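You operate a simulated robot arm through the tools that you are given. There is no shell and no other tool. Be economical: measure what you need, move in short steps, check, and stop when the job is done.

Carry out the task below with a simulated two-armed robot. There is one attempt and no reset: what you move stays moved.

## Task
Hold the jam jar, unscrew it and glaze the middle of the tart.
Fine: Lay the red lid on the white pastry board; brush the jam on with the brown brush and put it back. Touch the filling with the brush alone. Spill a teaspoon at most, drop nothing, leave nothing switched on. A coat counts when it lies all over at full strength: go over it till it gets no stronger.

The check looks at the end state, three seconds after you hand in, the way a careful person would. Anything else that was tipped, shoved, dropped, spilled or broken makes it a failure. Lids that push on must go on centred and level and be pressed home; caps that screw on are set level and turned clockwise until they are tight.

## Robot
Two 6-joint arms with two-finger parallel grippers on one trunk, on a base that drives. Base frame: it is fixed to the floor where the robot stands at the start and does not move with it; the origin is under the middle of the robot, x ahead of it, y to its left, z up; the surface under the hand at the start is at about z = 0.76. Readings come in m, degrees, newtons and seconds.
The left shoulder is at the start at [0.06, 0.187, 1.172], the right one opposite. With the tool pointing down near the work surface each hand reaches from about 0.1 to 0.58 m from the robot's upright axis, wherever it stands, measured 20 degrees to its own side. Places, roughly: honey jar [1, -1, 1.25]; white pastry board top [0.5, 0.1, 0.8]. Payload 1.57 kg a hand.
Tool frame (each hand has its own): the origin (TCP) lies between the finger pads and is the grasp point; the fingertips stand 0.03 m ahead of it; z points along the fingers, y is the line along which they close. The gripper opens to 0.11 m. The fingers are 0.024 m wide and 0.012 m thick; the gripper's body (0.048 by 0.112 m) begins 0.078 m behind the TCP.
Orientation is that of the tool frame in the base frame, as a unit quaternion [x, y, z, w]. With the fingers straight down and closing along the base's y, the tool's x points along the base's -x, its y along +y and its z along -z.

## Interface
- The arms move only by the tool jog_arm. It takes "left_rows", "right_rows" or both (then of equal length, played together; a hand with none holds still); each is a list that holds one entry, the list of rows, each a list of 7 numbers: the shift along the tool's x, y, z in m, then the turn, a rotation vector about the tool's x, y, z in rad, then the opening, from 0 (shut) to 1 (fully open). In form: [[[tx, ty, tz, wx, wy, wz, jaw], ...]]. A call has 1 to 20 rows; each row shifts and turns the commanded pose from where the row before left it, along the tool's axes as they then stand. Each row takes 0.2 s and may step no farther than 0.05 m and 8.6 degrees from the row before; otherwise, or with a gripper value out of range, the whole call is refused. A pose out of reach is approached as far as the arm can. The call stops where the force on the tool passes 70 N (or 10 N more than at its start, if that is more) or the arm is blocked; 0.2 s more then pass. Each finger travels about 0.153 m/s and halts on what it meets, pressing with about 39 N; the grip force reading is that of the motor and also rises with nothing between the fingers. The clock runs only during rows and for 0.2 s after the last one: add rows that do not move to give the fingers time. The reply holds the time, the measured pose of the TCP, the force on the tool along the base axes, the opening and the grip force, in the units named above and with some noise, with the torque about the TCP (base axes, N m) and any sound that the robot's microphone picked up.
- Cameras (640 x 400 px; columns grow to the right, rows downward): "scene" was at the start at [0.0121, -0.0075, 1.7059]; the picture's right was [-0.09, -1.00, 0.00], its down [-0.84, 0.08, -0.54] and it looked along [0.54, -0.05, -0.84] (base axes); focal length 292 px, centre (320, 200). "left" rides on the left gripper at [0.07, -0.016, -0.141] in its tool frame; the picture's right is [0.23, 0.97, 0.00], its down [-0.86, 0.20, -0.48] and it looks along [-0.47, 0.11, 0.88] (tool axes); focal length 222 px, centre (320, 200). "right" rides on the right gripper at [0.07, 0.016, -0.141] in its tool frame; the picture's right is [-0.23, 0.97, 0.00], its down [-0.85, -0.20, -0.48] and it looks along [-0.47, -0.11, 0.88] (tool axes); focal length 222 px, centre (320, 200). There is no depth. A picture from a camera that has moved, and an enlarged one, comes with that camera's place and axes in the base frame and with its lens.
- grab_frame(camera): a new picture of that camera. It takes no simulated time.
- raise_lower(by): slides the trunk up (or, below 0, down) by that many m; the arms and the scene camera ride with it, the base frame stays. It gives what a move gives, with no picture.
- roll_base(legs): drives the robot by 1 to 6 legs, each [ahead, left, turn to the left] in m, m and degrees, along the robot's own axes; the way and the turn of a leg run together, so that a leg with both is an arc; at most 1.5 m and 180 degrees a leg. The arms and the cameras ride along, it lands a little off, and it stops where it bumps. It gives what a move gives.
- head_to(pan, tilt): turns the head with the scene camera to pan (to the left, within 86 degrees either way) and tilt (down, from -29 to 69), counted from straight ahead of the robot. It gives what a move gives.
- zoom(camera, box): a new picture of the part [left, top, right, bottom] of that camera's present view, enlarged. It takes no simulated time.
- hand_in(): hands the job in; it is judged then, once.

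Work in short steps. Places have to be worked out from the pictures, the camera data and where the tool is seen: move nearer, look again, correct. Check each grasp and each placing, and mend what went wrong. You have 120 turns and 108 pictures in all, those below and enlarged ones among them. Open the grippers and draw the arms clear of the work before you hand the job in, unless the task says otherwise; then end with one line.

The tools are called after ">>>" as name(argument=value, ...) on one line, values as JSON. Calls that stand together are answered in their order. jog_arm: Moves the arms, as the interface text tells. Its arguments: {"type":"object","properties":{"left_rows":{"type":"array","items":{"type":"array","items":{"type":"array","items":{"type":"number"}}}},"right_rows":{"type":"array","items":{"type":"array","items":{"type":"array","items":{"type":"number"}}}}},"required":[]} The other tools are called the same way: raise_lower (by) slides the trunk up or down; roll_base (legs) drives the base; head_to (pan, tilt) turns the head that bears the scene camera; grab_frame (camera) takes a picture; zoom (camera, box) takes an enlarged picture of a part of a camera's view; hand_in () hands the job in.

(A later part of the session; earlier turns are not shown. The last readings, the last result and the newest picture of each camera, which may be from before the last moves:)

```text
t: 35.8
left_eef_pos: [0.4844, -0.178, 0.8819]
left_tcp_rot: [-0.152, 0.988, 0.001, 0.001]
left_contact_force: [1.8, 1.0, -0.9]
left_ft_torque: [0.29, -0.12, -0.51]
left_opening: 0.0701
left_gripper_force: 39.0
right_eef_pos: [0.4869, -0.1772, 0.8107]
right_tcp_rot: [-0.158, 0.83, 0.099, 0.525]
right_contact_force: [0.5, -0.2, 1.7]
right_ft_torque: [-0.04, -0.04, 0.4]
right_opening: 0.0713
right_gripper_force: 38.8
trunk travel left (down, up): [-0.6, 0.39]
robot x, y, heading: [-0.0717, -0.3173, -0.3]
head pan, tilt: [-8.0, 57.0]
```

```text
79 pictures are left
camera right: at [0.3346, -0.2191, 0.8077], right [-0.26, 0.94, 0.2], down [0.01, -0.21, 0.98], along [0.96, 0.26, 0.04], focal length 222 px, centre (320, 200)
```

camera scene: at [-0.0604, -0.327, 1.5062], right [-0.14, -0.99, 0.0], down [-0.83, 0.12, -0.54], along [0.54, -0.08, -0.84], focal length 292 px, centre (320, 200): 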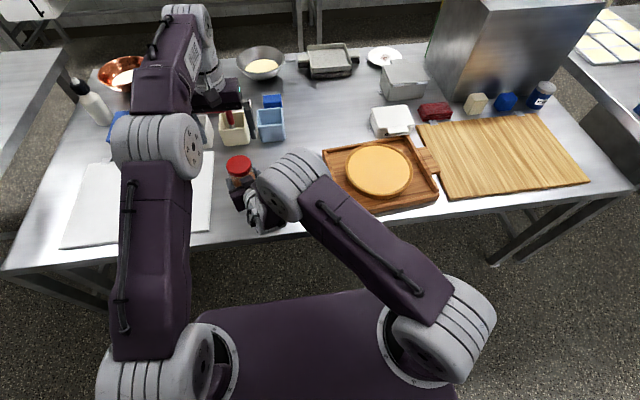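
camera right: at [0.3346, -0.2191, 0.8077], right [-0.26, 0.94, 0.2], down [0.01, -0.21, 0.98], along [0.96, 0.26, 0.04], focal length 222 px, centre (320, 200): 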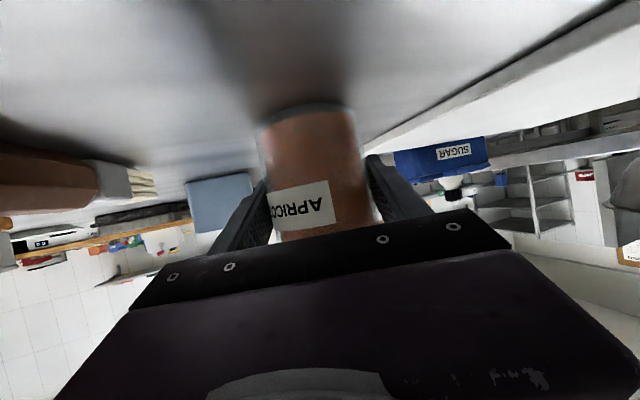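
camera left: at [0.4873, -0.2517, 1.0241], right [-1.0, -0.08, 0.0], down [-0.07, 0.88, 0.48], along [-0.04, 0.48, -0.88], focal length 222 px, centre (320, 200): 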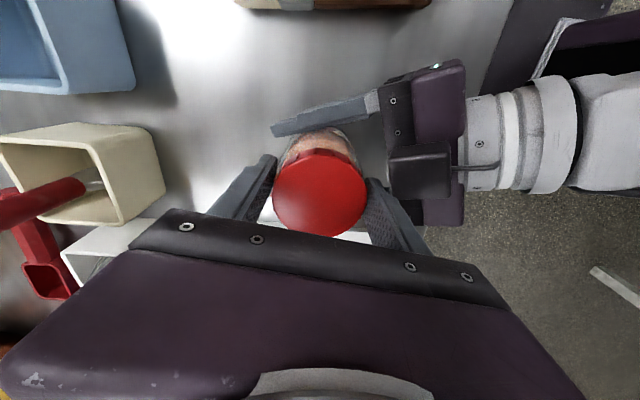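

The jar creeps a little but the torque is low now (0.5). I'll continue the stroke.

>>> jog_arm(left_rows=[[[0, 0, 0, 0, 0, -0.13, 0.3], [0, 0, 0, 0, 0, -0.13, 0.3], [0, 0, 0, 0, 0, -0.13, 0.3], [0, 0, 0, 0, 0, -0.13, 0.3], [0, 0, 0, 0, 0, -0.13, 0.3], [0, 0, 0, 0, 0, -0.13, 0.3], [0, 0, 0, 0, 0, -0.13, 0.3], [0, 0, 0, 0, 0, -0.13, 0.3], [0, 0, 0, 0, 0, -0.13, 0.3]]])

>>> grab_frame(camera="right")

>>> zoom(camera="left", box=[220, 80, 420, 240])

```text
t: 37.8
left_eef_pos: [0.4859, -0.1781, 0.8824]
left_tcp_rot: [-0.672, 0.74, 0.0, 0.0]
left_contact_force: [-0.8, -0.2, 1.9]
left_ft_torque: [0.05, -0.15, -1.28]
left_opening: 0.0706
left_gripper_force: 39.0
right_eef_pos: [0.4874, -0.1771, 0.8106]
right_tcp_rot: [-0.158, 0.831, 0.098, 0.525]
right_contact_force: [0.7, 1.0, -2.6]
right_ft_torque: [0.01, 0.25, 1.24]
right_opening: 0.0711
right_gripper_force: 39.5
trunk travel left (down, up): [-0.6, 0.39]
robot x, y, heading: [-0.0716, -0.3187, -0.2]
head pan, tilt: [-8.0, 57.0]
```

```text
78 pictures are left
camera right: at [0.3345, -0.2188, 0.8077], right [-0.26, 0.94, 0.2], down [0.01, -0.21, 0.98], along [0.96, 0.26, 0.04], focal length 222 px, centre (320, 200)
```

right: 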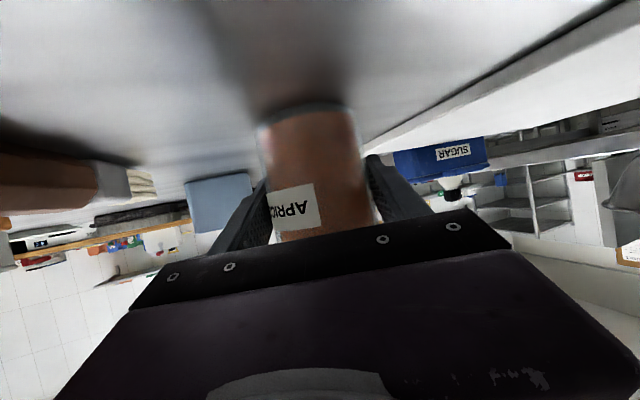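

```text
2.50 times, centred on (320, 160) of left
camera zoom: at [0.4949, -0.2485, 1.0245], right [-0.99, -0.13, 0.0], down [-0.12, 0.87, 0.48], along [-0.06, 0.47, -0.88], focal length 555 px, centre (320, 300)
```

zoom: 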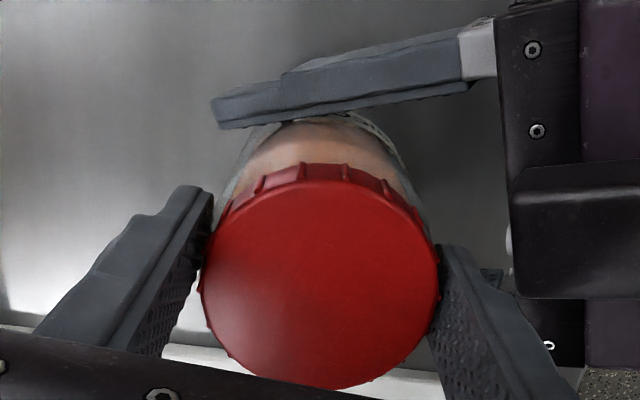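

I'll test for slip: turn one 8° row and compare the lid's ridges, which stay fixed in the left view if the lid follows the fingers.

>>> jog_arm(left_rows=[[[0, 0, 0, 0, 0, -0.14, 0.3]]])

>>> zoom(camera="left", box=[220, 80, 420, 240])

```text
t: 38.2
left_eef_pos: [0.4847, -0.1781, 0.8818]
left_tcp_rot: [0.722, -0.692, 0.001, 0.0]
left_contact_force: [1.6, 0.0, 0.6]
left_ft_torque: [-0.09, -0.21, -0.92]
left_opening: 0.0712
left_gripper_force: 38.9
right_eef_pos: [0.487, -0.1768, 0.8095]
right_tcp_rot: [-0.158, 0.831, 0.099, 0.525]
right_contact_force: [-0.6, 1.6, -2.3]
right_ft_torque: [0.17, 0.27, 0.86]
right_opening: 0.071
right_gripper_force: 38.9
trunk travel left (down, up): [-0.6, 0.39]
robot x, y, heading: [-0.0732, -0.316, -0.3]
head pan, tilt: [-8.0, 57.0]
```

```text
2.50 times, centred on (320, 160) of left
camera zoom: at [0.5048, -0.2464, 1.0243], right [-0.96, -0.27, 0.0], down [-0.24, 0.85, 0.48], along [-0.13, 0.46, -0.88], focal length 555 px, centre (320, 300)
```

zoom: 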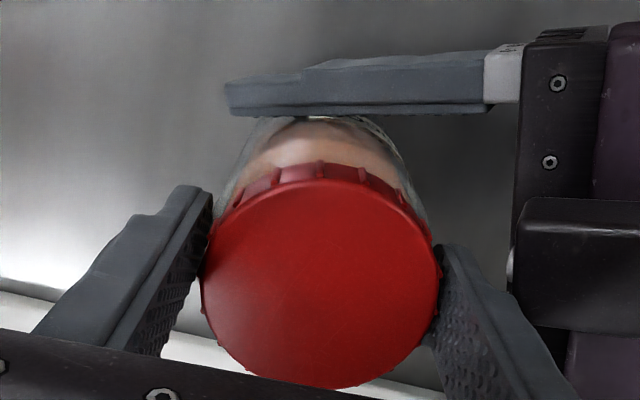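

The ridges moved about 10° against the fingers, so the lid is slipping; possibly the fingertips are also pinching the jar shoulder. I'll release, raise the grip 9 mm, rotate back and regrasp on the lid only.

>>> jog_arm(left_rows=[[[0, 0, 0, 0, 0, 0, 0.8], [0, 0, -0.009, 0, 0, 0, 0.8], [0, 0, 0, 0, 0, 0.148, 0.8], [0, 0, 0, 0, 0, 0.148, 0.8], [0, 0, 0, 0, 0, 0.148, 0.8], [0, 0, 0, 0, 0, 0.148, 0.8], [0, 0, 0, 0, 0, 0.148, 0.8], [0, 0, 0, 0, 0, 0.148, 0.8], [0, 0, 0, 0, 0, 0.148, 0.8], [0, 0, 0, 0, 0, 0.148, 0.8], [0, 0, 0, 0, 0, 0.148, 0.8], [0, 0, 0, 0, 0, 0.148, 0.8], [0, 0, 0, 0, 0, 0.148, 0.8], [0, 0, 0, 0, 0, 0.148, 0.8], [0, 0, 0, 0, 0, 0.148, 0.8], [0, 0, 0, 0, 0, 0.148, 0.8], [0, 0, 0, 0, 0, 0, 0.3], [0, 0, 0, 0, 0, 0, 0.3]]])

>>> zoom(camera="left", box=[220, 80, 420, 240])

>>> zoom(camera="scene", box=[200, 130, 290, 210])

```text
t: 42.0
left_eef_pos: [0.486, -0.179, 0.8924]
left_tcp_rot: [0.228, 0.974, 0.001, 0.001]
left_contact_force: [-0.1, 6.0, 15.2]
left_ft_torque: [0.02, 0.08, -0.04]
left_opening: 0.0685
left_gripper_force: 38.7
right_eef_pos: [0.4876, -0.1786, 0.8111]
right_tcp_rot: [-0.156, 0.831, 0.097, 0.525]
right_contact_force: [4.2, -5.0, -7.2]
right_ft_torque: [0.47, 0.07, 0.1]
right_opening: 0.0708
right_gripper_force: 38.8
trunk travel left (down, up): [-0.6, 0.39]
robot x, y, heading: [-0.0707, -0.315, -0.2]
head pan, tilt: [-8.0, 57.0]
```

```text
2.50 times, centred on (320, 160) of left
camera zoom: at [0.4159, -0.1619, 1.0345], right [0.23, 0.97, 0.0], down [0.85, -0.2, 0.48], along [0.47, -0.11, -0.88], focal length 555 px, centre (320, 300)
```

zoom: 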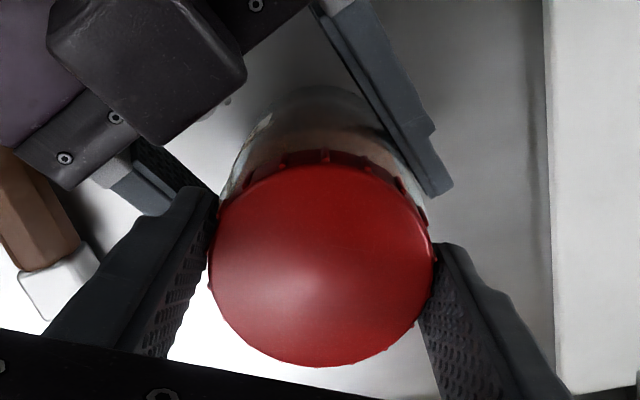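

```text
5.00 times, centred on (245, 170) of scene
camera zoom: at [-0.0605, -0.3276, 1.5063], right [-0.14, -0.99, 0.0], down [-0.83, 0.12, -0.54], along [0.54, -0.08, -0.84], focal length 1462 px, centre (695, 350)
```

zoom: 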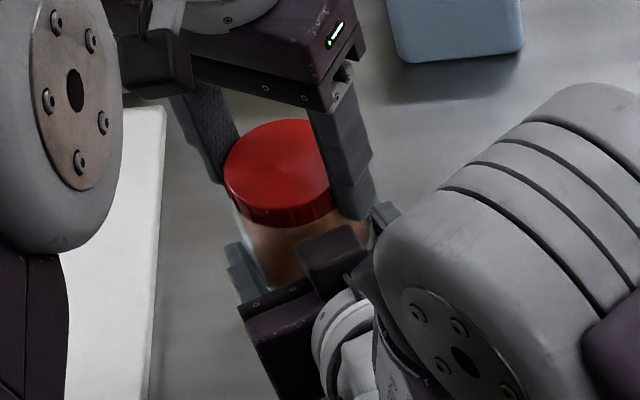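

Opening is now 0.0685 instead of 0.0707, so earlier the fingertips were indeed clamping the jar. Now they're on the lid alone, and I'll turn it.

>>> jog_arm(left_rows=[[[0, 0, 0, 0, 0, -0.13, 0.3], [0, 0, 0, 0, 0, -0.13, 0.3], [0, 0, 0, 0, 0, -0.13, 0.3], [0, 0, 0, 0, 0, -0.13, 0.3], [0, 0, 0, 0, 0, -0.13, 0.3], [0, 0, 0, 0, 0, -0.13, 0.3]]])

>>> zoom(camera="left", box=[220, 80, 420, 240])

```text
t: 43.4
left_eef_pos: [0.4819, -0.1796, 0.8938]
left_tcp_rot: [-0.161, 0.987, 0.0, 0.002]
left_contact_force: [-3.1, 10.2, 36.4]
left_ft_torque: [0.37, 0.13, -0.85]
left_opening: 0.0671
left_gripper_force: 39.1
right_eef_pos: [0.4847, -0.1778, 0.813]
right_tcp_rot: [-0.157, 0.83, 0.098, 0.527]
right_contact_force: [4.1, -6.1, -7.8]
right_ft_torque: [0.63, 0.36, 0.4]
right_opening: 0.071
right_gripper_force: 38.7
trunk travel left (down, up): [-0.6, 0.39]
robot x, y, heading: [-0.0706, -0.3198, -0.4]
head pan, tilt: [-8.0, 57.0]
```

```text
2.50 times, centred on (320, 160) of left
camera zoom: at [0.4214, -0.2155, 1.036], right [-0.52, 0.85, 0.0], down [0.75, 0.46, 0.48], along [0.41, 0.25, -0.88], focal length 555 px, centre (320, 300)
```

zoom: 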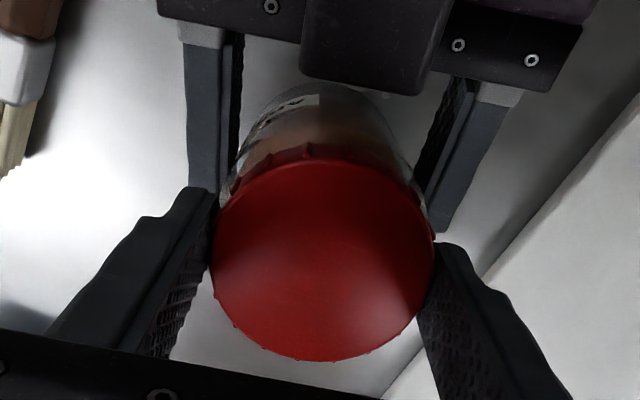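

The lid now pushes the hand up (36 N), so it is rising as it unscrews. I'll lift 2 mm and read.

>>> jog_arm(left_rows=[[[0, 0, -0.002, 0, 0, 0, 0.3], [0, 0, 0, 0, 0, -0.13, 0.3]]])

```text
t: 44.0
left_eef_pos: [0.4834, -0.1809, 0.8935]
left_tcp_rot: [-0.223, 0.975, 0.0, -0.001]
left_contact_force: [-6.0, 6.8, 23.8]
left_ft_torque: [0.37, 0.04, -1.45]
left_opening: 0.0671
left_gripper_force: 38.7
right_eef_pos: [0.4853, -0.1777, 0.8151]
right_tcp_rot: [-0.157, 0.829, 0.098, 0.528]
right_contact_force: [8.6, -9.5, 0.7]
right_ft_torque: [0.2, 0.39, 1.24]
right_opening: 0.0703
right_gripper_force: 38.8
trunk travel left (down, up): [-0.6, 0.39]
robot x, y, heading: [-0.0721, -0.319, -0.2]
head pan, tilt: [-8.0, 57.0]
```

I'll check the label position from the right camera to see the jar's rotation, and look at the lid from the scene camera.

>>> grab_frame(camera="right")

>>> zoom(camera="scene", box=[200, 130, 290, 210])

```text
72 pictures are left
camera right: at [0.3337, -0.2199, 0.8097], right [-0.26, 0.94, 0.2], down [0.0, -0.21, 0.98], along [0.96, 0.26, 0.05], focal length 222 px, centre (320, 200)
```

right: 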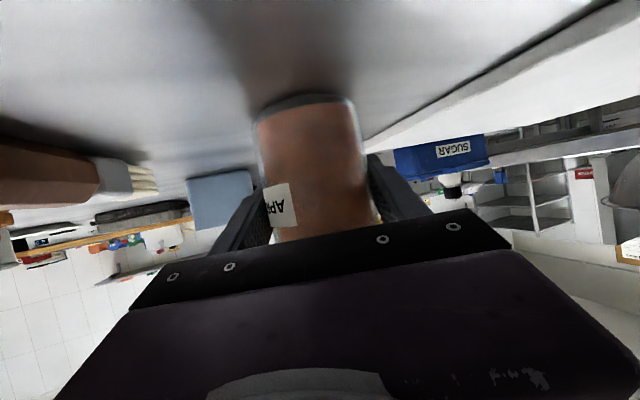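

```text
5.00 times, centred on (245, 170) of scene
camera zoom: at [-0.0637, -0.329, 1.5062], right [-0.14, -0.99, 0.0], down [-0.83, 0.12, -0.55], along [0.54, -0.08, -0.84], focal length 1462 px, centre (695, 350)
```

zoom: 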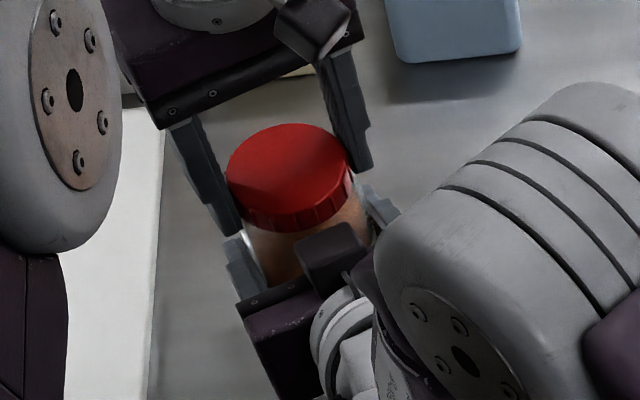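

The jar creeps in the right grip, and the lid top edge is bevelled, so the fingers wedge upward. I'll release, rotate back, set the height to 0.887 and re-centre before the next try.

>>> jog_arm(left_rows=[[[0, 0, 0, 0, 0, 0, 0.8], [0, 0, 0, 0, 0, 0, 0.8], [0, 0, 0, 0, 0, 0.146, 0.8], [0, 0, 0, 0, 0, 0.146, 0.8], [0, 0, 0, 0, 0, 0.146, 0.8], [0, 0, 0, 0, 0, 0.146, 0.8], [0, 0, 0, 0, 0, 0.146, 0.8], [0, 0, 0, 0, 0, 0.146, 0.8], [0, 0, 0, 0, 0, 0, 0.8]]])

>>> zoom(camera="left", box=[220, 80, 420, 240])

>>> grab_frame(camera="right")

```text
t: 46.0
left_eef_pos: [0.4837, -0.1806, 0.8944]
left_tcp_rot: [0.213, 0.977, 0.001, 0.001]
left_contact_force: [0.1, 0.1, -0.2]
left_ft_torque: [0.01, 0.01, 0.0]
left_opening: 0.0878
left_gripper_force: 0.1
right_eef_pos: [0.4865, -0.1774, 0.8136]
right_tcp_rot: [-0.157, 0.829, 0.099, 0.528]
right_contact_force: [4.9, 9.1, 22.3]
right_ft_torque: [0.36, 0.04, -0.1]
right_opening: 0.0699
right_gripper_force: 39.2
trunk travel left (down, up): [-0.6, 0.39]
robot x, y, heading: [-0.0708, -0.3164, -0.1]
head pan, tilt: [-8.0, 57.0]
```

```text
2.50 times, centred on (320, 160) of left
camera zoom: at [0.4133, -0.1634, 1.0368], right [0.2, 0.98, 0.0], down [0.86, -0.17, 0.48], along [0.47, -0.09, -0.88], focal length 555 px, centre (320, 300)
```

zoom: 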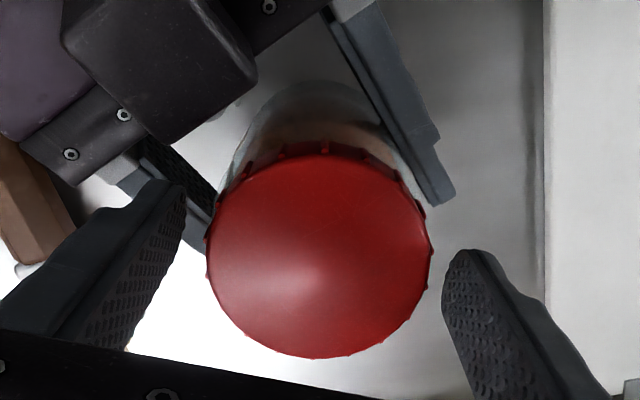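

```text
69 pictures are left
camera right: at [0.334, -0.2179, 0.8095], right [-0.27, 0.94, 0.2], down [0.0, -0.21, 0.98], along [0.96, 0.26, 0.05], focal length 222 px, centre (320, 200)
```

right: 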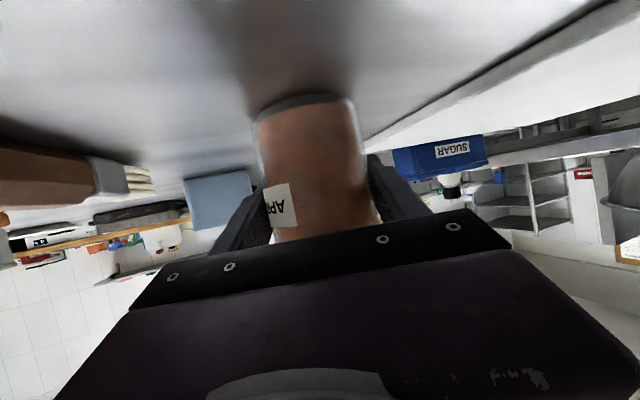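

The right hand now carries 22 N vertical strain and the jar seems slightly tilted. I'll open the right hand so the jar settles, then regrasp it.

>>> jog_arm(right_rows=[[[0, 0, 0, 0, 0, 0, 0.7], [0, 0, 0, 0, 0, 0, 0.75], [0, 0, 0, 0, 0, 0, 0.8], [0, 0, 0, 0, 0, 0, 0.8]]])

>>> grab_frame(camera="right")

>>> zoom(camera="left", box=[220, 80, 420, 240])

```text
t: 47.0
left_eef_pos: [0.4838, -0.1798, 0.8946]
left_tcp_rot: [0.211, 0.977, 0.0, 0.0]
left_contact_force: [0.7, -0.3, -0.6]
left_ft_torque: [0.04, -0.01, -0.01]
left_opening: 0.0879
left_gripper_force: 0.0
right_eef_pos: [0.4869, -0.1778, 0.8106]
right_tcp_rot: [-0.158, 0.83, 0.098, 0.525]
right_contact_force: [-0.7, 1.1, 0.1]
right_ft_torque: [0.0, 0.02, 0.01]
right_opening: 0.0882
right_gripper_force: 0.0
trunk travel left (down, up): [-0.6, 0.39]
robot x, y, heading: [-0.0723, -0.311, 0.1]
head pan, tilt: [-8.0, 57.0]
```

```text
68 pictures are left
camera right: at [0.3342, -0.219, 0.8078], right [-0.26, 0.94, 0.2], down [0.01, -0.21, 0.98], along [0.96, 0.26, 0.04], focal length 222 px, centre (320, 200)
```

right: 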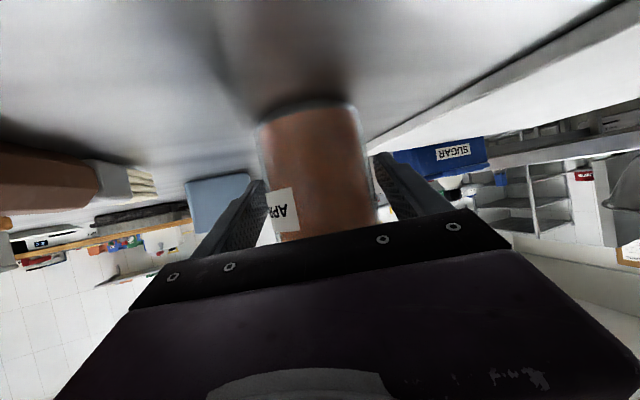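

```text
2.50 times, centred on (320, 160) of left
camera zoom: at [0.4148, -0.164, 1.0359], right [0.19, 0.98, 0.0], down [0.86, -0.17, 0.48], along [0.47, -0.09, -0.88], focal length 555 px, centre (320, 300)
```

zoom: 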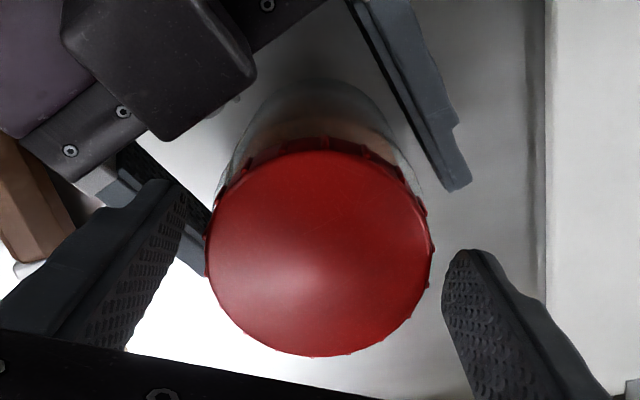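

Jar settled upright; lid centre is about (0.486, -0.178). Regrasp the jar, set the left height to 0.887, close and turn 45°.

>>> jog_arm(left_rows=[[[-0.001, 0.0025, 0.0075, 0, 0, 0, 0.8], [0, 0, 0, 0, 0, 0, 0.8], [0, 0, 0, 0, 0, 0, 0.8], [0, 0, 0, 0, 0, 0, 0.3], [0, 0, 0, 0, 0, 0, 0.3], [0, 0, 0, 0, 0, 0, 0.3]]], right_rows=[[[0, 0, 0, 0, 0, 0, 0.3], [0, 0, 0, 0, 0, 0, 0.3], [0, 0, 0, 0, 0, 0, 0.3], [0, 0, 0, 0, 0, 0, 0.3], [0, 0, 0, 0, 0, 0, 0.3], [0, 0, 0, 0, 0, 0, 0.3]]])

>>> zoom(camera="left", box=[220, 80, 420, 240])

```text
t: 48.4
left_eef_pos: [0.487, -0.1796, 0.8854]
left_tcp_rot: [0.211, 0.978, -0.003, -0.001]
left_contact_force: [-16.0, -27.1, 8.7]
left_ft_torque: [-1.14, 1.23, -0.08]
left_opening: 0.0705
left_gripper_force: 39.1
right_eef_pos: [0.4866, -0.1757, 0.8112]
right_tcp_rot: [-0.159, 0.83, 0.098, 0.526]
right_contact_force: [14.0, 28.1, -6.1]
right_ft_torque: [-0.76, -0.11, 0.14]
right_opening: 0.0703
right_gripper_force: 39.1
trunk travel left (down, up): [-0.6, 0.39]
robot x, y, heading: [-0.0734, -0.3183, -0.1]
head pan, tilt: [-8.0, 57.0]
```

```text
2.50 times, centred on (320, 160) of left
camera zoom: at [0.417, -0.1639, 1.028], right [0.19, 0.98, -0.01], down [0.86, -0.17, 0.48], along [0.47, -0.1, -0.88], focal length 555 px, centre (320, 300)
```

zoom: 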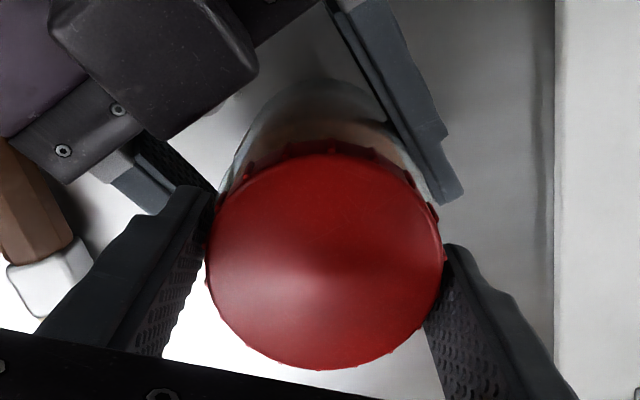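

Lateral preload again; I'll relieve it by 4 mm and turn 15°, tracking ridges and label.

>>> jog_arm(left_rows=[[[0, -0.004, 0, 0, 0, 0, 0.3], [0, 0, 0, 0, 0, -0.13, 0.3], [0, 0, 0, 0, 0, -0.13, 0.3]]])

>>> zoom(camera="left", box=[220, 80, 420, 240])

>>> zoom(camera="right", box=[220, 80, 420, 240])

```text
t: 49.2
left_eef_pos: [0.4842, -0.1805, 0.8856]
left_tcp_rot: [0.081, 0.997, 0.0, 0.001]
left_contact_force: [-1.2, -4.2, -2.2]
left_ft_torque: [-0.21, 0.14, -0.63]
left_opening: 0.0706
left_gripper_force: 38.7
right_eef_pos: [0.4879, -0.179, 0.813]
right_tcp_rot: [-0.157, 0.83, 0.099, 0.526]
right_contact_force: [2.5, 5.4, 3.7]
right_ft_torque: [0.09, -0.09, 0.58]
right_opening: 0.0702
right_gripper_force: 38.5
trunk travel left (down, up): [-0.6, 0.39]
robot x, y, heading: [-0.074, -0.3161, -0.1]
head pan, tilt: [-8.0, 57.0]
```

```text
2.50 times, centred on (320, 160) of left
camera zoom: at [0.414, -0.1838, 1.0278], right [-0.07, 1.0, 0.0], down [0.88, 0.06, 0.48], along [0.48, 0.03, -0.88], focal length 555 px, centre (320, 300)
```

zoom: 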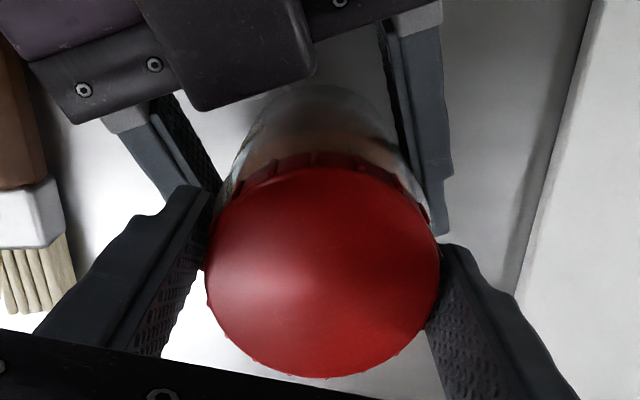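

```text
2.50 times, centred on (320, 160) of right
camera zoom: at [0.3347, -0.2192, 0.8083], right [-0.26, 0.94, 0.2], down [0.01, -0.21, 0.98], along [0.97, 0.26, 0.05], focal length 555 px, centre (320, 300)
```

zoom: 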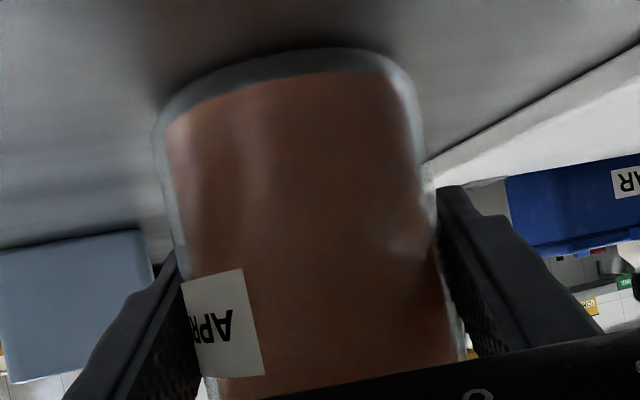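

The lid appears to creep in the pads. I'll release, rotate back, go lower (TCP 0.878, full lid height, keeping the balanced centre) and do a faster stroke.

>>> jog_arm(left_rows=[[[0, 0, 0, 0, 0, 0, 0.8], [0, 0, 0, 0, 0, 0, 0.8], [0, 0, 0, 0, 0, 0.148, 0.8], [0, 0, 0, 0, 0, 0.148, 0.8], [0, 0, 0, 0, 0, 0.148, 0.8], [0, 0, 0.0075, 0, 0, 0, 0.8], [0, 0, 0, 0, 0, 0, 0], [0, 0, 0, 0, 0, 0, 0], [0, 0, 0, 0, 0, 0, 0], [0, 0, 0, 0, 0, -0.149, 0], [0, 0, 0, 0, 0, -0.149, 0], [0, 0, 0, 0, 0, -0.149, 0], [0, 0, 0, 0, 0, -0.149, 0], [0, 0, 0, 0, 0, -0.149, 0], [0, 0, 0, 0, 0, -0.149, 0]]])

>>> zoom(camera="right", box=[220, 80, 420, 240])

>>> zoom(camera="left", box=[220, 80, 420, 240])

```text
t: 52.4
left_eef_pos: [0.4851, -0.1805, 0.8794]
left_tcp_rot: [-0.143, 0.99, 0.001, -0.002]
left_contact_force: [-4.4, 10.4, 3.4]
left_ft_torque: [0.24, 0.24, -0.68]
left_opening: 0.0704
left_gripper_force: 39.3
right_eef_pos: [0.4879, -0.178, 0.8105]
right_tcp_rot: [-0.157, 0.831, 0.098, 0.524]
right_contact_force: [4.6, -8.6, -1.3]
right_ft_torque: [0.47, 0.4, 0.63]
right_opening: 0.0713
right_gripper_force: 39.0
trunk travel left (down, up): [-0.6, 0.39]
robot x, y, heading: [-0.073, -0.3143, -0.1]
head pan, tilt: [-8.0, 57.0]
```

```text
2.50 times, centred on (320, 160) of right
camera zoom: at [0.334, -0.2196, 0.8075], right [-0.26, 0.94, 0.2], down [0.01, -0.21, 0.98], along [0.97, 0.26, 0.04], focal length 555 px, centre (320, 300)
```

zoom: 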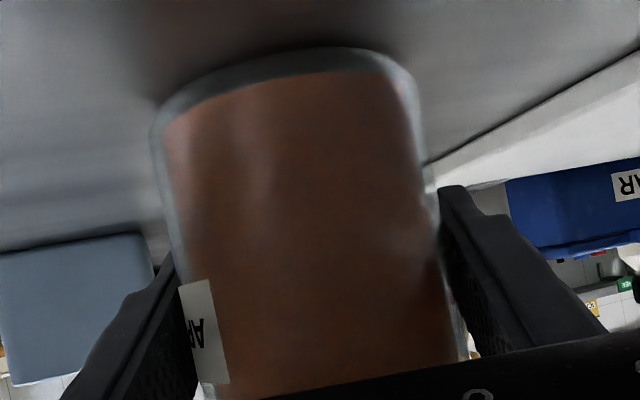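

```text
2.50 times, centred on (320, 160) of left
camera zoom: at [0.4226, -0.2143, 1.0208], right [-0.49, 0.87, 0.0], down [0.76, 0.43, 0.48], along [0.41, 0.24, -0.88], focal length 555 px, centre (320, 300)
```

zoom: 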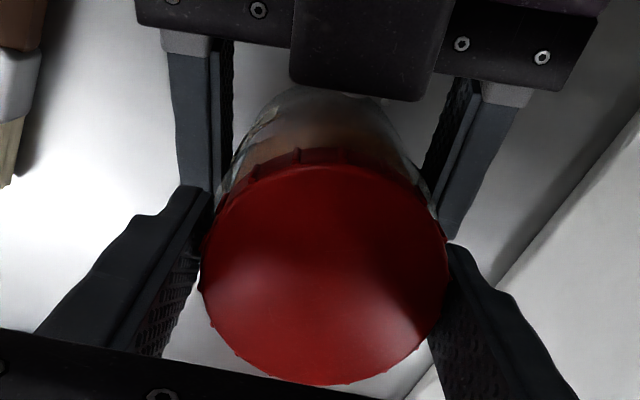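

Width measurements hint at a 1–2 mm lid rise, so it may be turning while both grips creep. I'll continue the stroke and keep monitoring.

>>> jog_arm(left_rows=[[[0, 0, 0, 0, 0, -0.149, 0], [0, 0, 0, 0, 0, -0.149, 0], [0, 0, 0, 0, 0, -0.149, 0], [0, 0, 0, 0, 0, -0.149, 0], [0, 0, 0, 0, 0, -0.149, 0], [0, 0, 0, 0, 0, -0.149, 0], [0, 0, 0, 0, 0, -0.149, 0]]])

>>> zoom(camera="left", box=[220, 80, 420, 240])

>>> zoom(camera="right", box=[220, 80, 420, 240])

```text
t: 54.0
left_eef_pos: [0.4823, -0.1786, 0.8783]
left_tcp_rot: [-0.616, 0.788, 0.006, -0.002]
left_contact_force: [-33.4, 31.7, 5.0]
left_ft_torque: [0.72, 0.93, -1.62]
left_opening: 0.0704
left_gripper_force: 39.0
right_eef_pos: [0.4885, -0.1827, 0.8136]
right_tcp_rot: [-0.152, 0.831, 0.096, 0.527]
right_contact_force: [30.9, -34.3, -0.5]
right_ft_torque: [1.06, 1.14, 1.71]
right_opening: 0.0704
right_gripper_force: 39.1
trunk travel left (down, up): [-0.6, 0.39]
robot x, y, heading: [-0.074, -0.3163, -0.2]
head pan, tilt: [-8.0, 57.0]
```

```text
2.50 times, centred on (320, 160) of left
camera zoom: at [0.4826, -0.2515, 1.0199], right [-1.0, 0.02, 0.01], down [0.02, 0.87, 0.48], along [0.0, 0.48, -0.87], focal length 555 px, centre (320, 300)
```

zoom: 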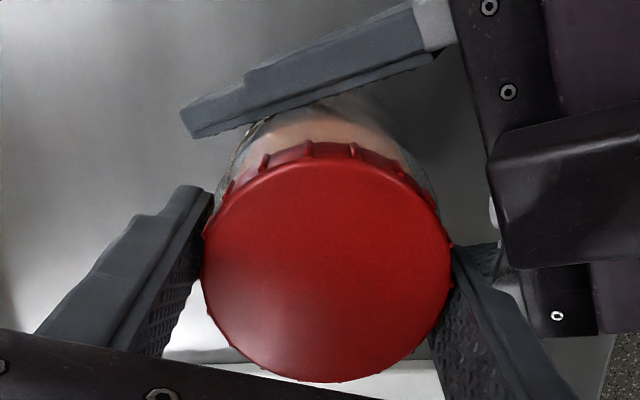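

```text
2.50 times, centred on (320, 160) of right
camera zoom: at [0.3358, -0.2214, 0.8087], right [-0.25, 0.95, 0.2], down [0.01, -0.21, 0.98], along [0.97, 0.25, 0.05], focal length 555 px, centre (320, 300)
```

zoom: 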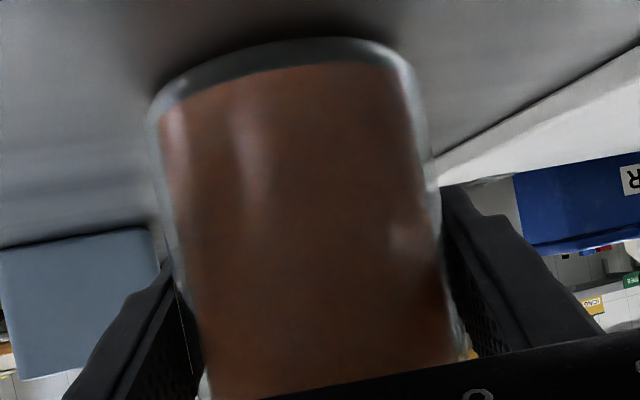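

Ridge tracking says lid and jar moved together: at TCP ≤0.886 the fingers clamp the wider jar (0.0705), while at 0.892 they held only the lid (0.0685) and it did turn. I'll rotate back and regrasp at 0.894.

>>> jog_arm(left_rows=[[[0, 0, 0, 0, 0, 0, 0.8], [0, 0, 0, 0, 0, 0, 0.8], [0, 0, -0.0155, 0, 0, 0, 0.8], [0, 0, 0, 0, 0, 0.148, 0.8], [0, 0, 0, 0, 0, 0.148, 0.8], [0, 0, 0, 0, 0, 0.148, 0.8], [0, 0, 0, 0, 0, 0.148, 0.8], [0, 0, 0, 0, 0, 0.148, 0.8], [0, 0, 0, 0, 0, 0.148, 0.8], [0, 0, 0, 0, 0, 0.148, 0.8], [0, 0, 0, 0, 0, 0.148, 0.8], [0, 0, 0, 0, 0, 0.148, 0.8], [0, 0, 0, 0, 0, 0.148, 0.8], [0, 0, 0, 0, 0, 0.148, 0.8], [0, 0, 0, 0, 0, 0.148, 0.8], [0, 0, 0, 0, 0, 0.148, 0.8], [0, 0, 0, 0, 0, 0, 0.8]]], right_rows=[[[0, 0, 0, 0, 0, 0, 0.3], [0, 0, 0, 0, 0, 0, 0.3], [0, 0, 0, 0, 0, 0, 0.3], [0, 0, 0, 0, 0, 0, 0.7], [0, 0, 0, 0, 0, 0, 0.75], [0, 0, 0, 0, 0, 0, 0.75], [0, 0, 0, 0, 0, 0, 0.75], [0, 0, 0, 0, 0, 0, 0.75], [0, 0, 0, 0, 0, 0, 0.75], [0, 0, 0, 0, 0, 0, 0.3], [0, 0, 0, 0, 0, 0, 0.3], [0, 0, 0, 0, 0, 0, 0], [0, 0, 0, 0, 0, 0, 0], [0, 0, 0, 0, 0, 0, 0], [0, 0, 0, 0, 0, 0, 0], [0, 0, 0, 0, 0, 0, 0], [0, 0, 0, 0, 0, 0, 0]]])

>>> zoom(camera="left", box=[220, 80, 420, 240])

>>> zoom(camera="scene", box=[200, 130, 290, 210])

```text
t: 57.6
left_eef_pos: [0.4848, -0.1807, 0.8944]
left_tcp_rot: [0.294, 0.956, 0.001, 0.0]
left_contact_force: [0.3, 0.3, 1.3]
left_ft_torque: [-0.01, 0.01, 0.0]
left_opening: 0.088
left_gripper_force: 0.1
right_eef_pos: [0.4875, -0.1765, 0.8112]
right_tcp_rot: [-0.157, 0.83, 0.098, 0.526]
right_contact_force: [0.9, 0.7, 1.5]
right_ft_torque: [0.17, 0.02, -0.05]
right_opening: 0.07
right_gripper_force: 39.2
trunk travel left (down, up): [-0.6, 0.39]
robot x, y, heading: [-0.0715, -0.3143, -0.3]
head pan, tilt: [-8.0, 57.0]
```

```text
2.50 times, centred on (320, 160) of left
camera zoom: at [0.4188, -0.1543, 1.036], right [0.36, 0.93, 0.0], down [0.82, -0.32, 0.48], along [0.45, -0.17, -0.88], focal length 555 px, centre (320, 300)
```

zoom: 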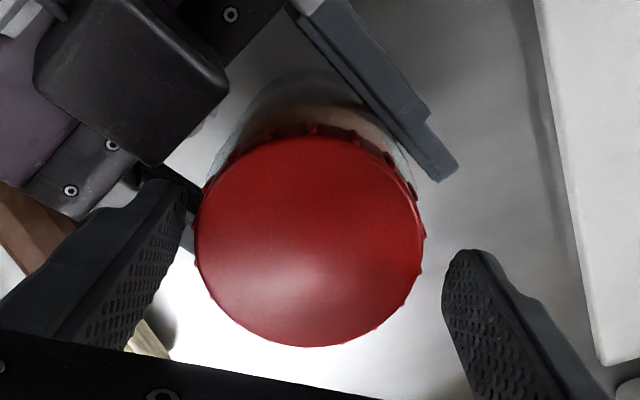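

```text
5.00 times, centred on (245, 170) of scene
camera zoom: at [-0.0603, -0.3275, 1.5062], right [-0.14, -0.99, 0.0], down [-0.83, 0.12, -0.54], along [0.54, -0.08, -0.84], focal length 1462 px, centre (695, 350)
```

zoom: 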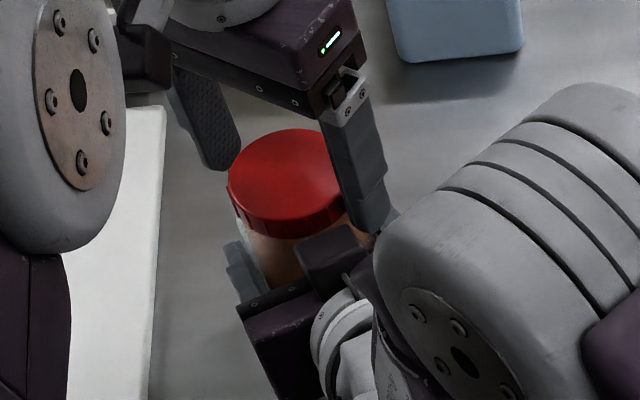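

Lid centred to within ~3 mm. I'll nudge, close on the lid only and check the opening and forces.

>>> jog_arm(left_rows=[[[0.003, -0.002, 0, 0, 0, 0, 0.8], [0, 0, 0, 0, 0, 0, 0], [0, 0, 0, 0, 0, 0, 0], [0, 0, 0, 0, 0, 0, 0]]])

```text
t: 58.6
left_eef_pos: [0.4804, -0.183, 0.8938]
left_tcp_rot: [0.293, 0.956, -0.002, 0.0]
left_contact_force: [-18.3, -20.0, 16.8]
left_ft_torque: [-0.59, 1.4, 0.27]
left_opening: 0.0676
left_gripper_force: 39.0
right_eef_pos: [0.4862, -0.1763, 0.8119]
right_tcp_rot: [-0.158, 0.829, 0.099, 0.527]
right_contact_force: [19.1, 18.9, -7.0]
right_ft_torque: [-0.63, -0.12, -0.23]
right_opening: 0.0699
right_gripper_force: 38.6
trunk travel left (down, up): [-0.6, 0.39]
robot x, y, heading: [-0.0693, -0.3163, -0.4]
head pan, tilt: [-8.0, 57.0]
```

Opening 0.0676, so lid only. I'll relieve the side load and turn 50°.

>>> jog_arm(left_rows=[[[0, -0.0035, 0, 0, 0, 0, 0], [0, 0, 0, 0, 0, -0.146, 0], [0, 0, 0, 0, 0, -0.146, 0], [0, 0, 0, 0, 0, -0.146, 0]]])

>>> zoom(camera="left", box=[220, 80, 420, 240])

```text
t: 59.6
left_eef_pos: [0.4804, -0.1829, 0.8954]
left_tcp_rot: [0.077, 0.997, 0.002, 0.004]
left_contact_force: [5.2, 7.1, 21.4]
left_ft_torque: [0.15, 0.08, -0.2]
left_opening: 0.0664
left_gripper_force: 39.3
right_eef_pos: [0.4859, -0.1779, 0.812]
right_tcp_rot: [-0.157, 0.831, 0.097, 0.525]
right_contact_force: [0.8, -2.9, 0.3]
right_ft_torque: [0.96, -0.56, 0.23]
right_opening: 0.07
right_gripper_force: 38.9
trunk travel left (down, up): [-0.6, 0.39]
robot x, y, heading: [-0.0687, -0.3175, -0.1]
head pan, tilt: [-8.0, 57.0]
```

```text
2.50 times, centred on (320, 160) of left
camera zoom: at [0.4084, -0.1869, 1.0373], right [-0.08, 1.0, 0.0], down [0.87, 0.07, 0.49], along [0.48, 0.04, -0.87], focal length 555 px, centre (320, 300)
```

zoom: 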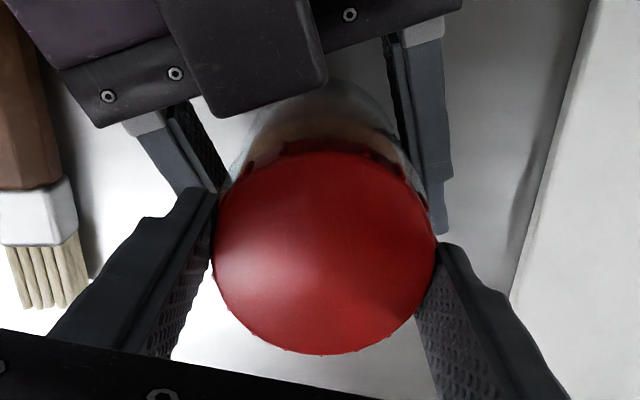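

The fingers ride up a bevel here. I'll regrip at 0.884 on the straight side and do a slow, small-angle test to see at which torque it yields.

>>> jog_arm(left_rows=[[[0, 0, 0, 0, 0, 0, 0.8], [0, 0, 0, 0, 0, 0, 0.8], [0, 0, 0.0115, 0, 0, 0.12, 0.8], [0, 0, 0, 0, 0, 0.146, 0.8], [0, 0, 0, 0, 0, 0, 0], [0, 0, 0, 0, 0, 0, 0], [0, 0, 0, 0, 0, 0, 0]]])

>>> jog_arm(left_rows=[[[0, 0, 0, 0, 0, -0.04, 0]]])

>>> zoom(camera="left", box=[220, 80, 420, 240])

>>> jog_arm(left_rows=[[[0, 0, 0, 0, 0, -0.04, 0]]])

>>> jog_arm(left_rows=[[[0, 0, 0, 0, 0, -0.06, 0]]])

>>> zoom(camera="left", box=[220, 80, 420, 240])

```text
t: 61.2
left_eef_pos: [0.4795, -0.1827, 0.8827]
left_tcp_rot: [0.21, 0.978, 0.001, 0.0]
left_contact_force: [12.8, 20.6, -7.0]
left_ft_torque: [0.59, -0.51, -0.43]
left_opening: 0.0707
left_gripper_force: 39.0
right_eef_pos: [0.487, -0.1774, 0.8118]
right_tcp_rot: [-0.156, 0.831, 0.097, 0.526]
right_contact_force: [-14.1, -19.6, 17.3]
right_ft_torque: [0.53, 0.0, 0.41]
right_opening: 0.0699
right_gripper_force: 39.1
trunk travel left (down, up): [-0.6, 0.39]
robot x, y, heading: [-0.0737, -0.3192, -0.2]
head pan, tilt: [-8.0, 57.0]
```

```text
t: 61.6
left_eef_pos: [0.4793, -0.1837, 0.8814]
left_tcp_rot: [0.191, 0.981, 0.002, -0.001]
left_contact_force: [5.4, 19.1, -3.1]
left_ft_torque: [0.57, -0.48, -1.03]
left_opening: 0.0707
left_gripper_force: 39.1
right_eef_pos: [0.4881, -0.1779, 0.8114]
right_tcp_rot: [-0.157, 0.831, 0.097, 0.525]
right_contact_force: [-5.4, -17.2, 12.9]
right_ft_torque: [0.49, 0.19, 1.13]
right_opening: 0.0706
right_gripper_force: 38.5
trunk travel left (down, up): [-0.6, 0.39]
robot x, y, heading: [-0.0705, -0.3155, -0.2]
head pan, tilt: [-8.0, 57.0]
```

```text
2.50 times, centred on (320, 160) of left
camera zoom: at [0.4088, -0.1714, 1.0247], right [0.15, 0.99, 0.0], down [0.87, -0.14, 0.48], along [0.47, -0.07, -0.88], focal length 555 px, centre (320, 300)
```

zoom: 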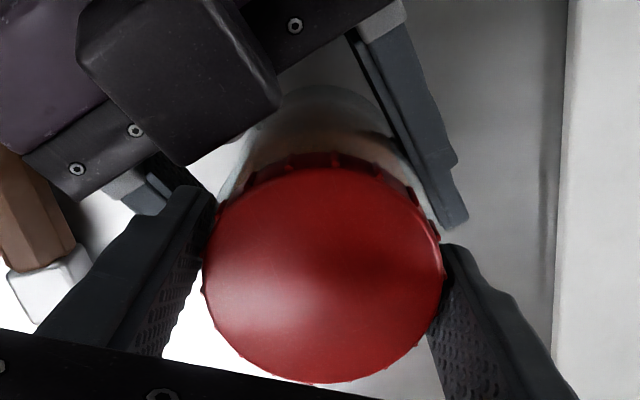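

```text
t: 62.0
left_eef_pos: [0.4793, -0.1825, 0.883]
left_tcp_rot: [0.172, 0.985, 0.001, 0.0]
left_contact_force: [4.7, 17.4, -4.6]
left_ft_torque: [0.42, -0.33, -1.08]
left_opening: 0.0709
left_gripper_force: 39.2
right_eef_pos: [0.4877, -0.1774, 0.8115]
right_tcp_rot: [-0.157, 0.83, 0.098, 0.526]
right_contact_force: [-4.7, -17.3, 12.9]
right_ft_torque: [0.46, 0.13, 1.14]
right_opening: 0.0709
right_gripper_force: 39.2
trunk travel left (down, up): [-0.6, 0.39]
robot x, y, heading: [-0.0745, -0.3151, -0.3]
head pan, tilt: [-8.0, 57.0]
```

```text
t: 62.4
left_eef_pos: [0.4798, -0.1837, 0.883]
left_tcp_rot: [0.142, 0.99, 0.0, -0.001]
left_contact_force: [5.8, 14.0, -6.9]
left_ft_torque: [0.31, -0.54, -1.12]
left_opening: 0.071
left_gripper_force: 38.7
right_eef_pos: [0.4869, -0.1764, 0.8119]
right_tcp_rot: [-0.157, 0.83, 0.098, 0.526]
right_contact_force: [-7.2, -13.7, 13.0]
right_ft_torque: [0.41, 0.21, 1.16]
right_opening: 0.0707
right_gripper_force: 38.9
trunk travel left (down, up): [-0.6, 0.39]
robot x, y, heading: [-0.0752, -0.315, -0.3]
head pan, tilt: [-8.0, 57.0]
```

```text
2.50 times, centred on (320, 160) of left
camera zoom: at [0.4087, -0.1785, 1.0249], right [0.05, 1.0, 0.0], down [0.88, -0.05, 0.48], along [0.48, -0.03, -0.88], focal length 555 px, centre (320, 300)
```

zoom: 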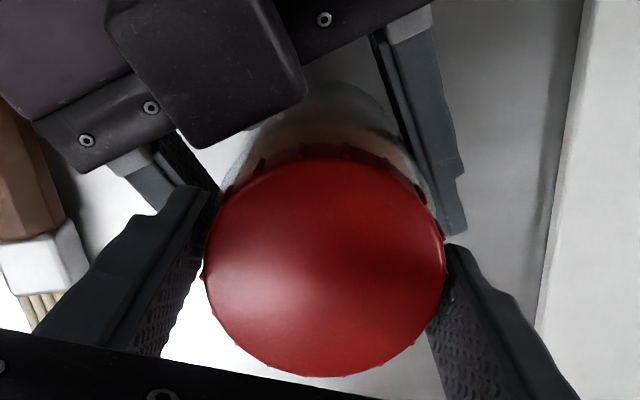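

Torque plateaus at 1.1 N·m with the pads slipping, and the pads seem to share contact between lid and jar. I'll try 0.889 (lid only, below the bevel) with an 11° step, which gives the clearest ridge contrast.

>>> jog_arm(left_rows=[[[0, 0, 0, 0, 0, 0, 0.8], [0, 0, 0, 0, 0, 0, 0.8], [-0.0025, 0.0023, -0.0065, 0, 0, 0.146, 0.8], [0, 0, 0, 0, 0, 0.12, 0.8], [0, 0, 0, 0, 0, 0, 0], [0, 0, 0, 0, 0, 0, 0], [0, 0, 0, 0, 0, 0, 0]]])

>>> zoom(camera="left", box=[220, 80, 420, 240])

>>> jog_arm(left_rows=[[[0, 0, 0, 0, 0, -0.098, 0], [0, 0, 0, 0, 0, -0.098, 0]]])

>>> zoom(camera="left", box=[220, 80, 420, 240])

```text
t: 64.0
left_eef_pos: [0.4824, -0.1831, 0.8878]
left_tcp_rot: [0.272, 0.962, -0.002, -0.001]
left_contact_force: [-15.9, -20.6, 7.3]
left_ft_torque: [-0.73, 0.97, -0.02]
left_opening: 0.0704
left_gripper_force: 39.1
right_eef_pos: [0.4865, -0.177, 0.8121]
right_tcp_rot: [-0.158, 0.83, 0.098, 0.526]
right_contact_force: [14.8, 20.6, -1.2]
right_ft_torque: [-0.57, 0.31, 0.14]
right_opening: 0.0704
right_gripper_force: 39.5
trunk travel left (down, up): [-0.6, 0.39]
robot x, y, heading: [-0.0731, -0.3138, -0.1]
head pan, tilt: [-8.0, 57.0]
```

```text
2.50 times, centred on (320, 160) of left
camera zoom: at [0.4145, -0.159, 1.0316], right [0.32, 0.95, 0.0], down [0.83, -0.28, 0.48], along [0.45, -0.15, -0.88], focal length 555 px, centre (320, 300)
```

zoom: 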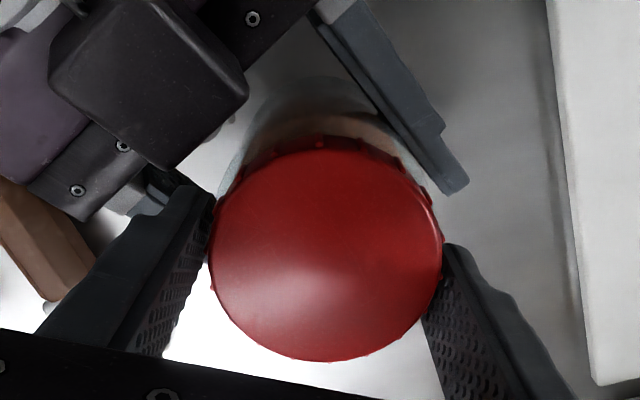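

```text
t: 64.6
left_eef_pos: [0.4845, -0.1816, 0.8889]
left_tcp_rot: [0.176, 0.984, 0.002, 0.004]
left_contact_force: [10.6, -3.8, -3.4]
left_ft_torque: [0.41, -0.33, -1.17]
left_opening: 0.0702
left_gripper_force: 38.5
right_eef_pos: [0.4882, -0.1782, 0.8116]
right_tcp_rot: [-0.158, 0.83, 0.098, 0.526]
right_contact_force: [-9.0, 0.8, 12.0]
right_ft_torque: [-0.55, -0.51, 1.14]
right_opening: 0.0717
right_gripper_force: 39.5
trunk travel left (down, up): [-0.6, 0.39]
robot x, y, heading: [-0.0712, -0.3154, -0.1]
head pan, tilt: [-8.0, 57.0]
```

```text
2.50 times, centred on (320, 160) of left
camera zoom: at [0.4126, -0.1714, 1.0311], right [0.12, 0.99, 0.0], down [0.87, -0.11, 0.48], along [0.48, -0.06, -0.87], focal length 555 px, centre (320, 300)
```

zoom: 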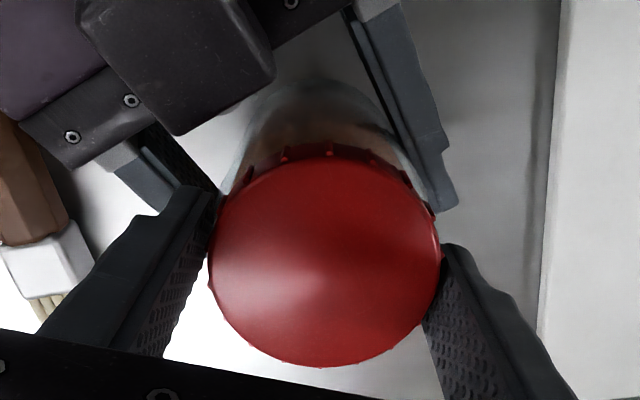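

At 0.889 the opening is 0.0703 and pads slipped only about half, at 1.17 N·m. I'll continue this grip with a long, fast stroke.

>>> jog_arm(left_rows=[[[0, 0, 0, 0, 0, -0.149, 0], [0, 0, 0, 0, 0, -0.149, 0], [0, 0, 0, 0, 0, -0.149, 0], [0, 0, 0, 0, 0, -0.149, 0], [0, 0, 0, 0, 0, -0.149, 0], [0, 0, 0, 0, 0, -0.149, 0], [0, 0, 0, 0, 0, -0.149, 0], [0, 0, 0, 0, 0, -0.149, 0], [0, 0, 0, 0, 0, -0.149, 0], [0, 0, 0, 0, 0, -0.149, 0], [0, 0, 0, 0, 0, -0.149, 0], [0, 0, 0, 0, 0, -0.149, 0]]])

>>> grab_frame(camera="left")

>>> zoom(camera="scene", box=[200, 130, 290, 210])

```text
t: 67.2
left_eef_pos: [0.4792, -0.1815, 0.8867]
left_tcp_rot: [-0.657, 0.754, 0.004, -0.002]
left_contact_force: [-26.0, 20.2, 3.1]
left_ft_torque: [0.57, 0.89, -1.47]
left_opening: 0.0709
left_gripper_force: 38.9
right_eef_pos: [0.4873, -0.1777, 0.8122]
right_tcp_rot: [-0.155, 0.83, 0.097, 0.527]
right_contact_force: [25.3, -21.0, -1.1]
right_ft_torque: [0.8, 0.9, 1.65]
right_opening: 0.0703
right_gripper_force: 38.6
trunk travel left (down, up): [-0.6, 0.39]
robot x, y, heading: [-0.0728, -0.3171, -0.2]
head pan, tilt: [-8.0, 57.0]
```

```text
52 pictures are left
camera left: at [0.4879, -0.2527, 1.0305], right [-1.0, -0.09, 0.01], down [-0.08, 0.87, 0.48], along [-0.05, 0.48, -0.88], focal length 222 px, centre (320, 200)
```

left: 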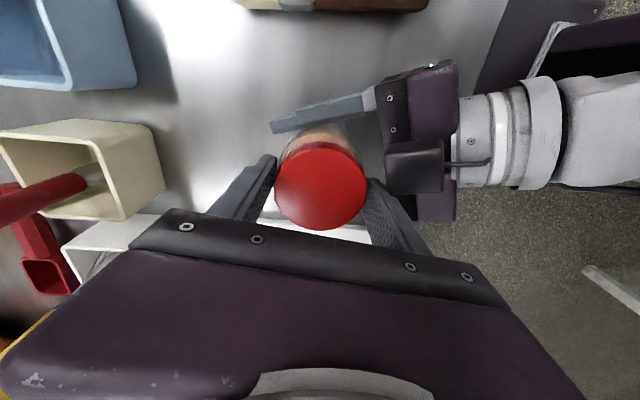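

```text
5.00 times, centred on (245, 170) of scene
camera zoom: at [-0.0609, -0.328, 1.5062], right [-0.14, -0.99, 0.0], down [-0.83, 0.12, -0.54], along [0.54, -0.08, -0.84], focal length 1462 px, centre (695, 350)
```

zoom: 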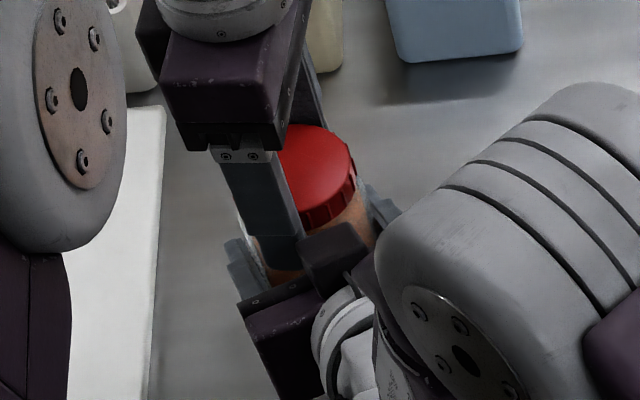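

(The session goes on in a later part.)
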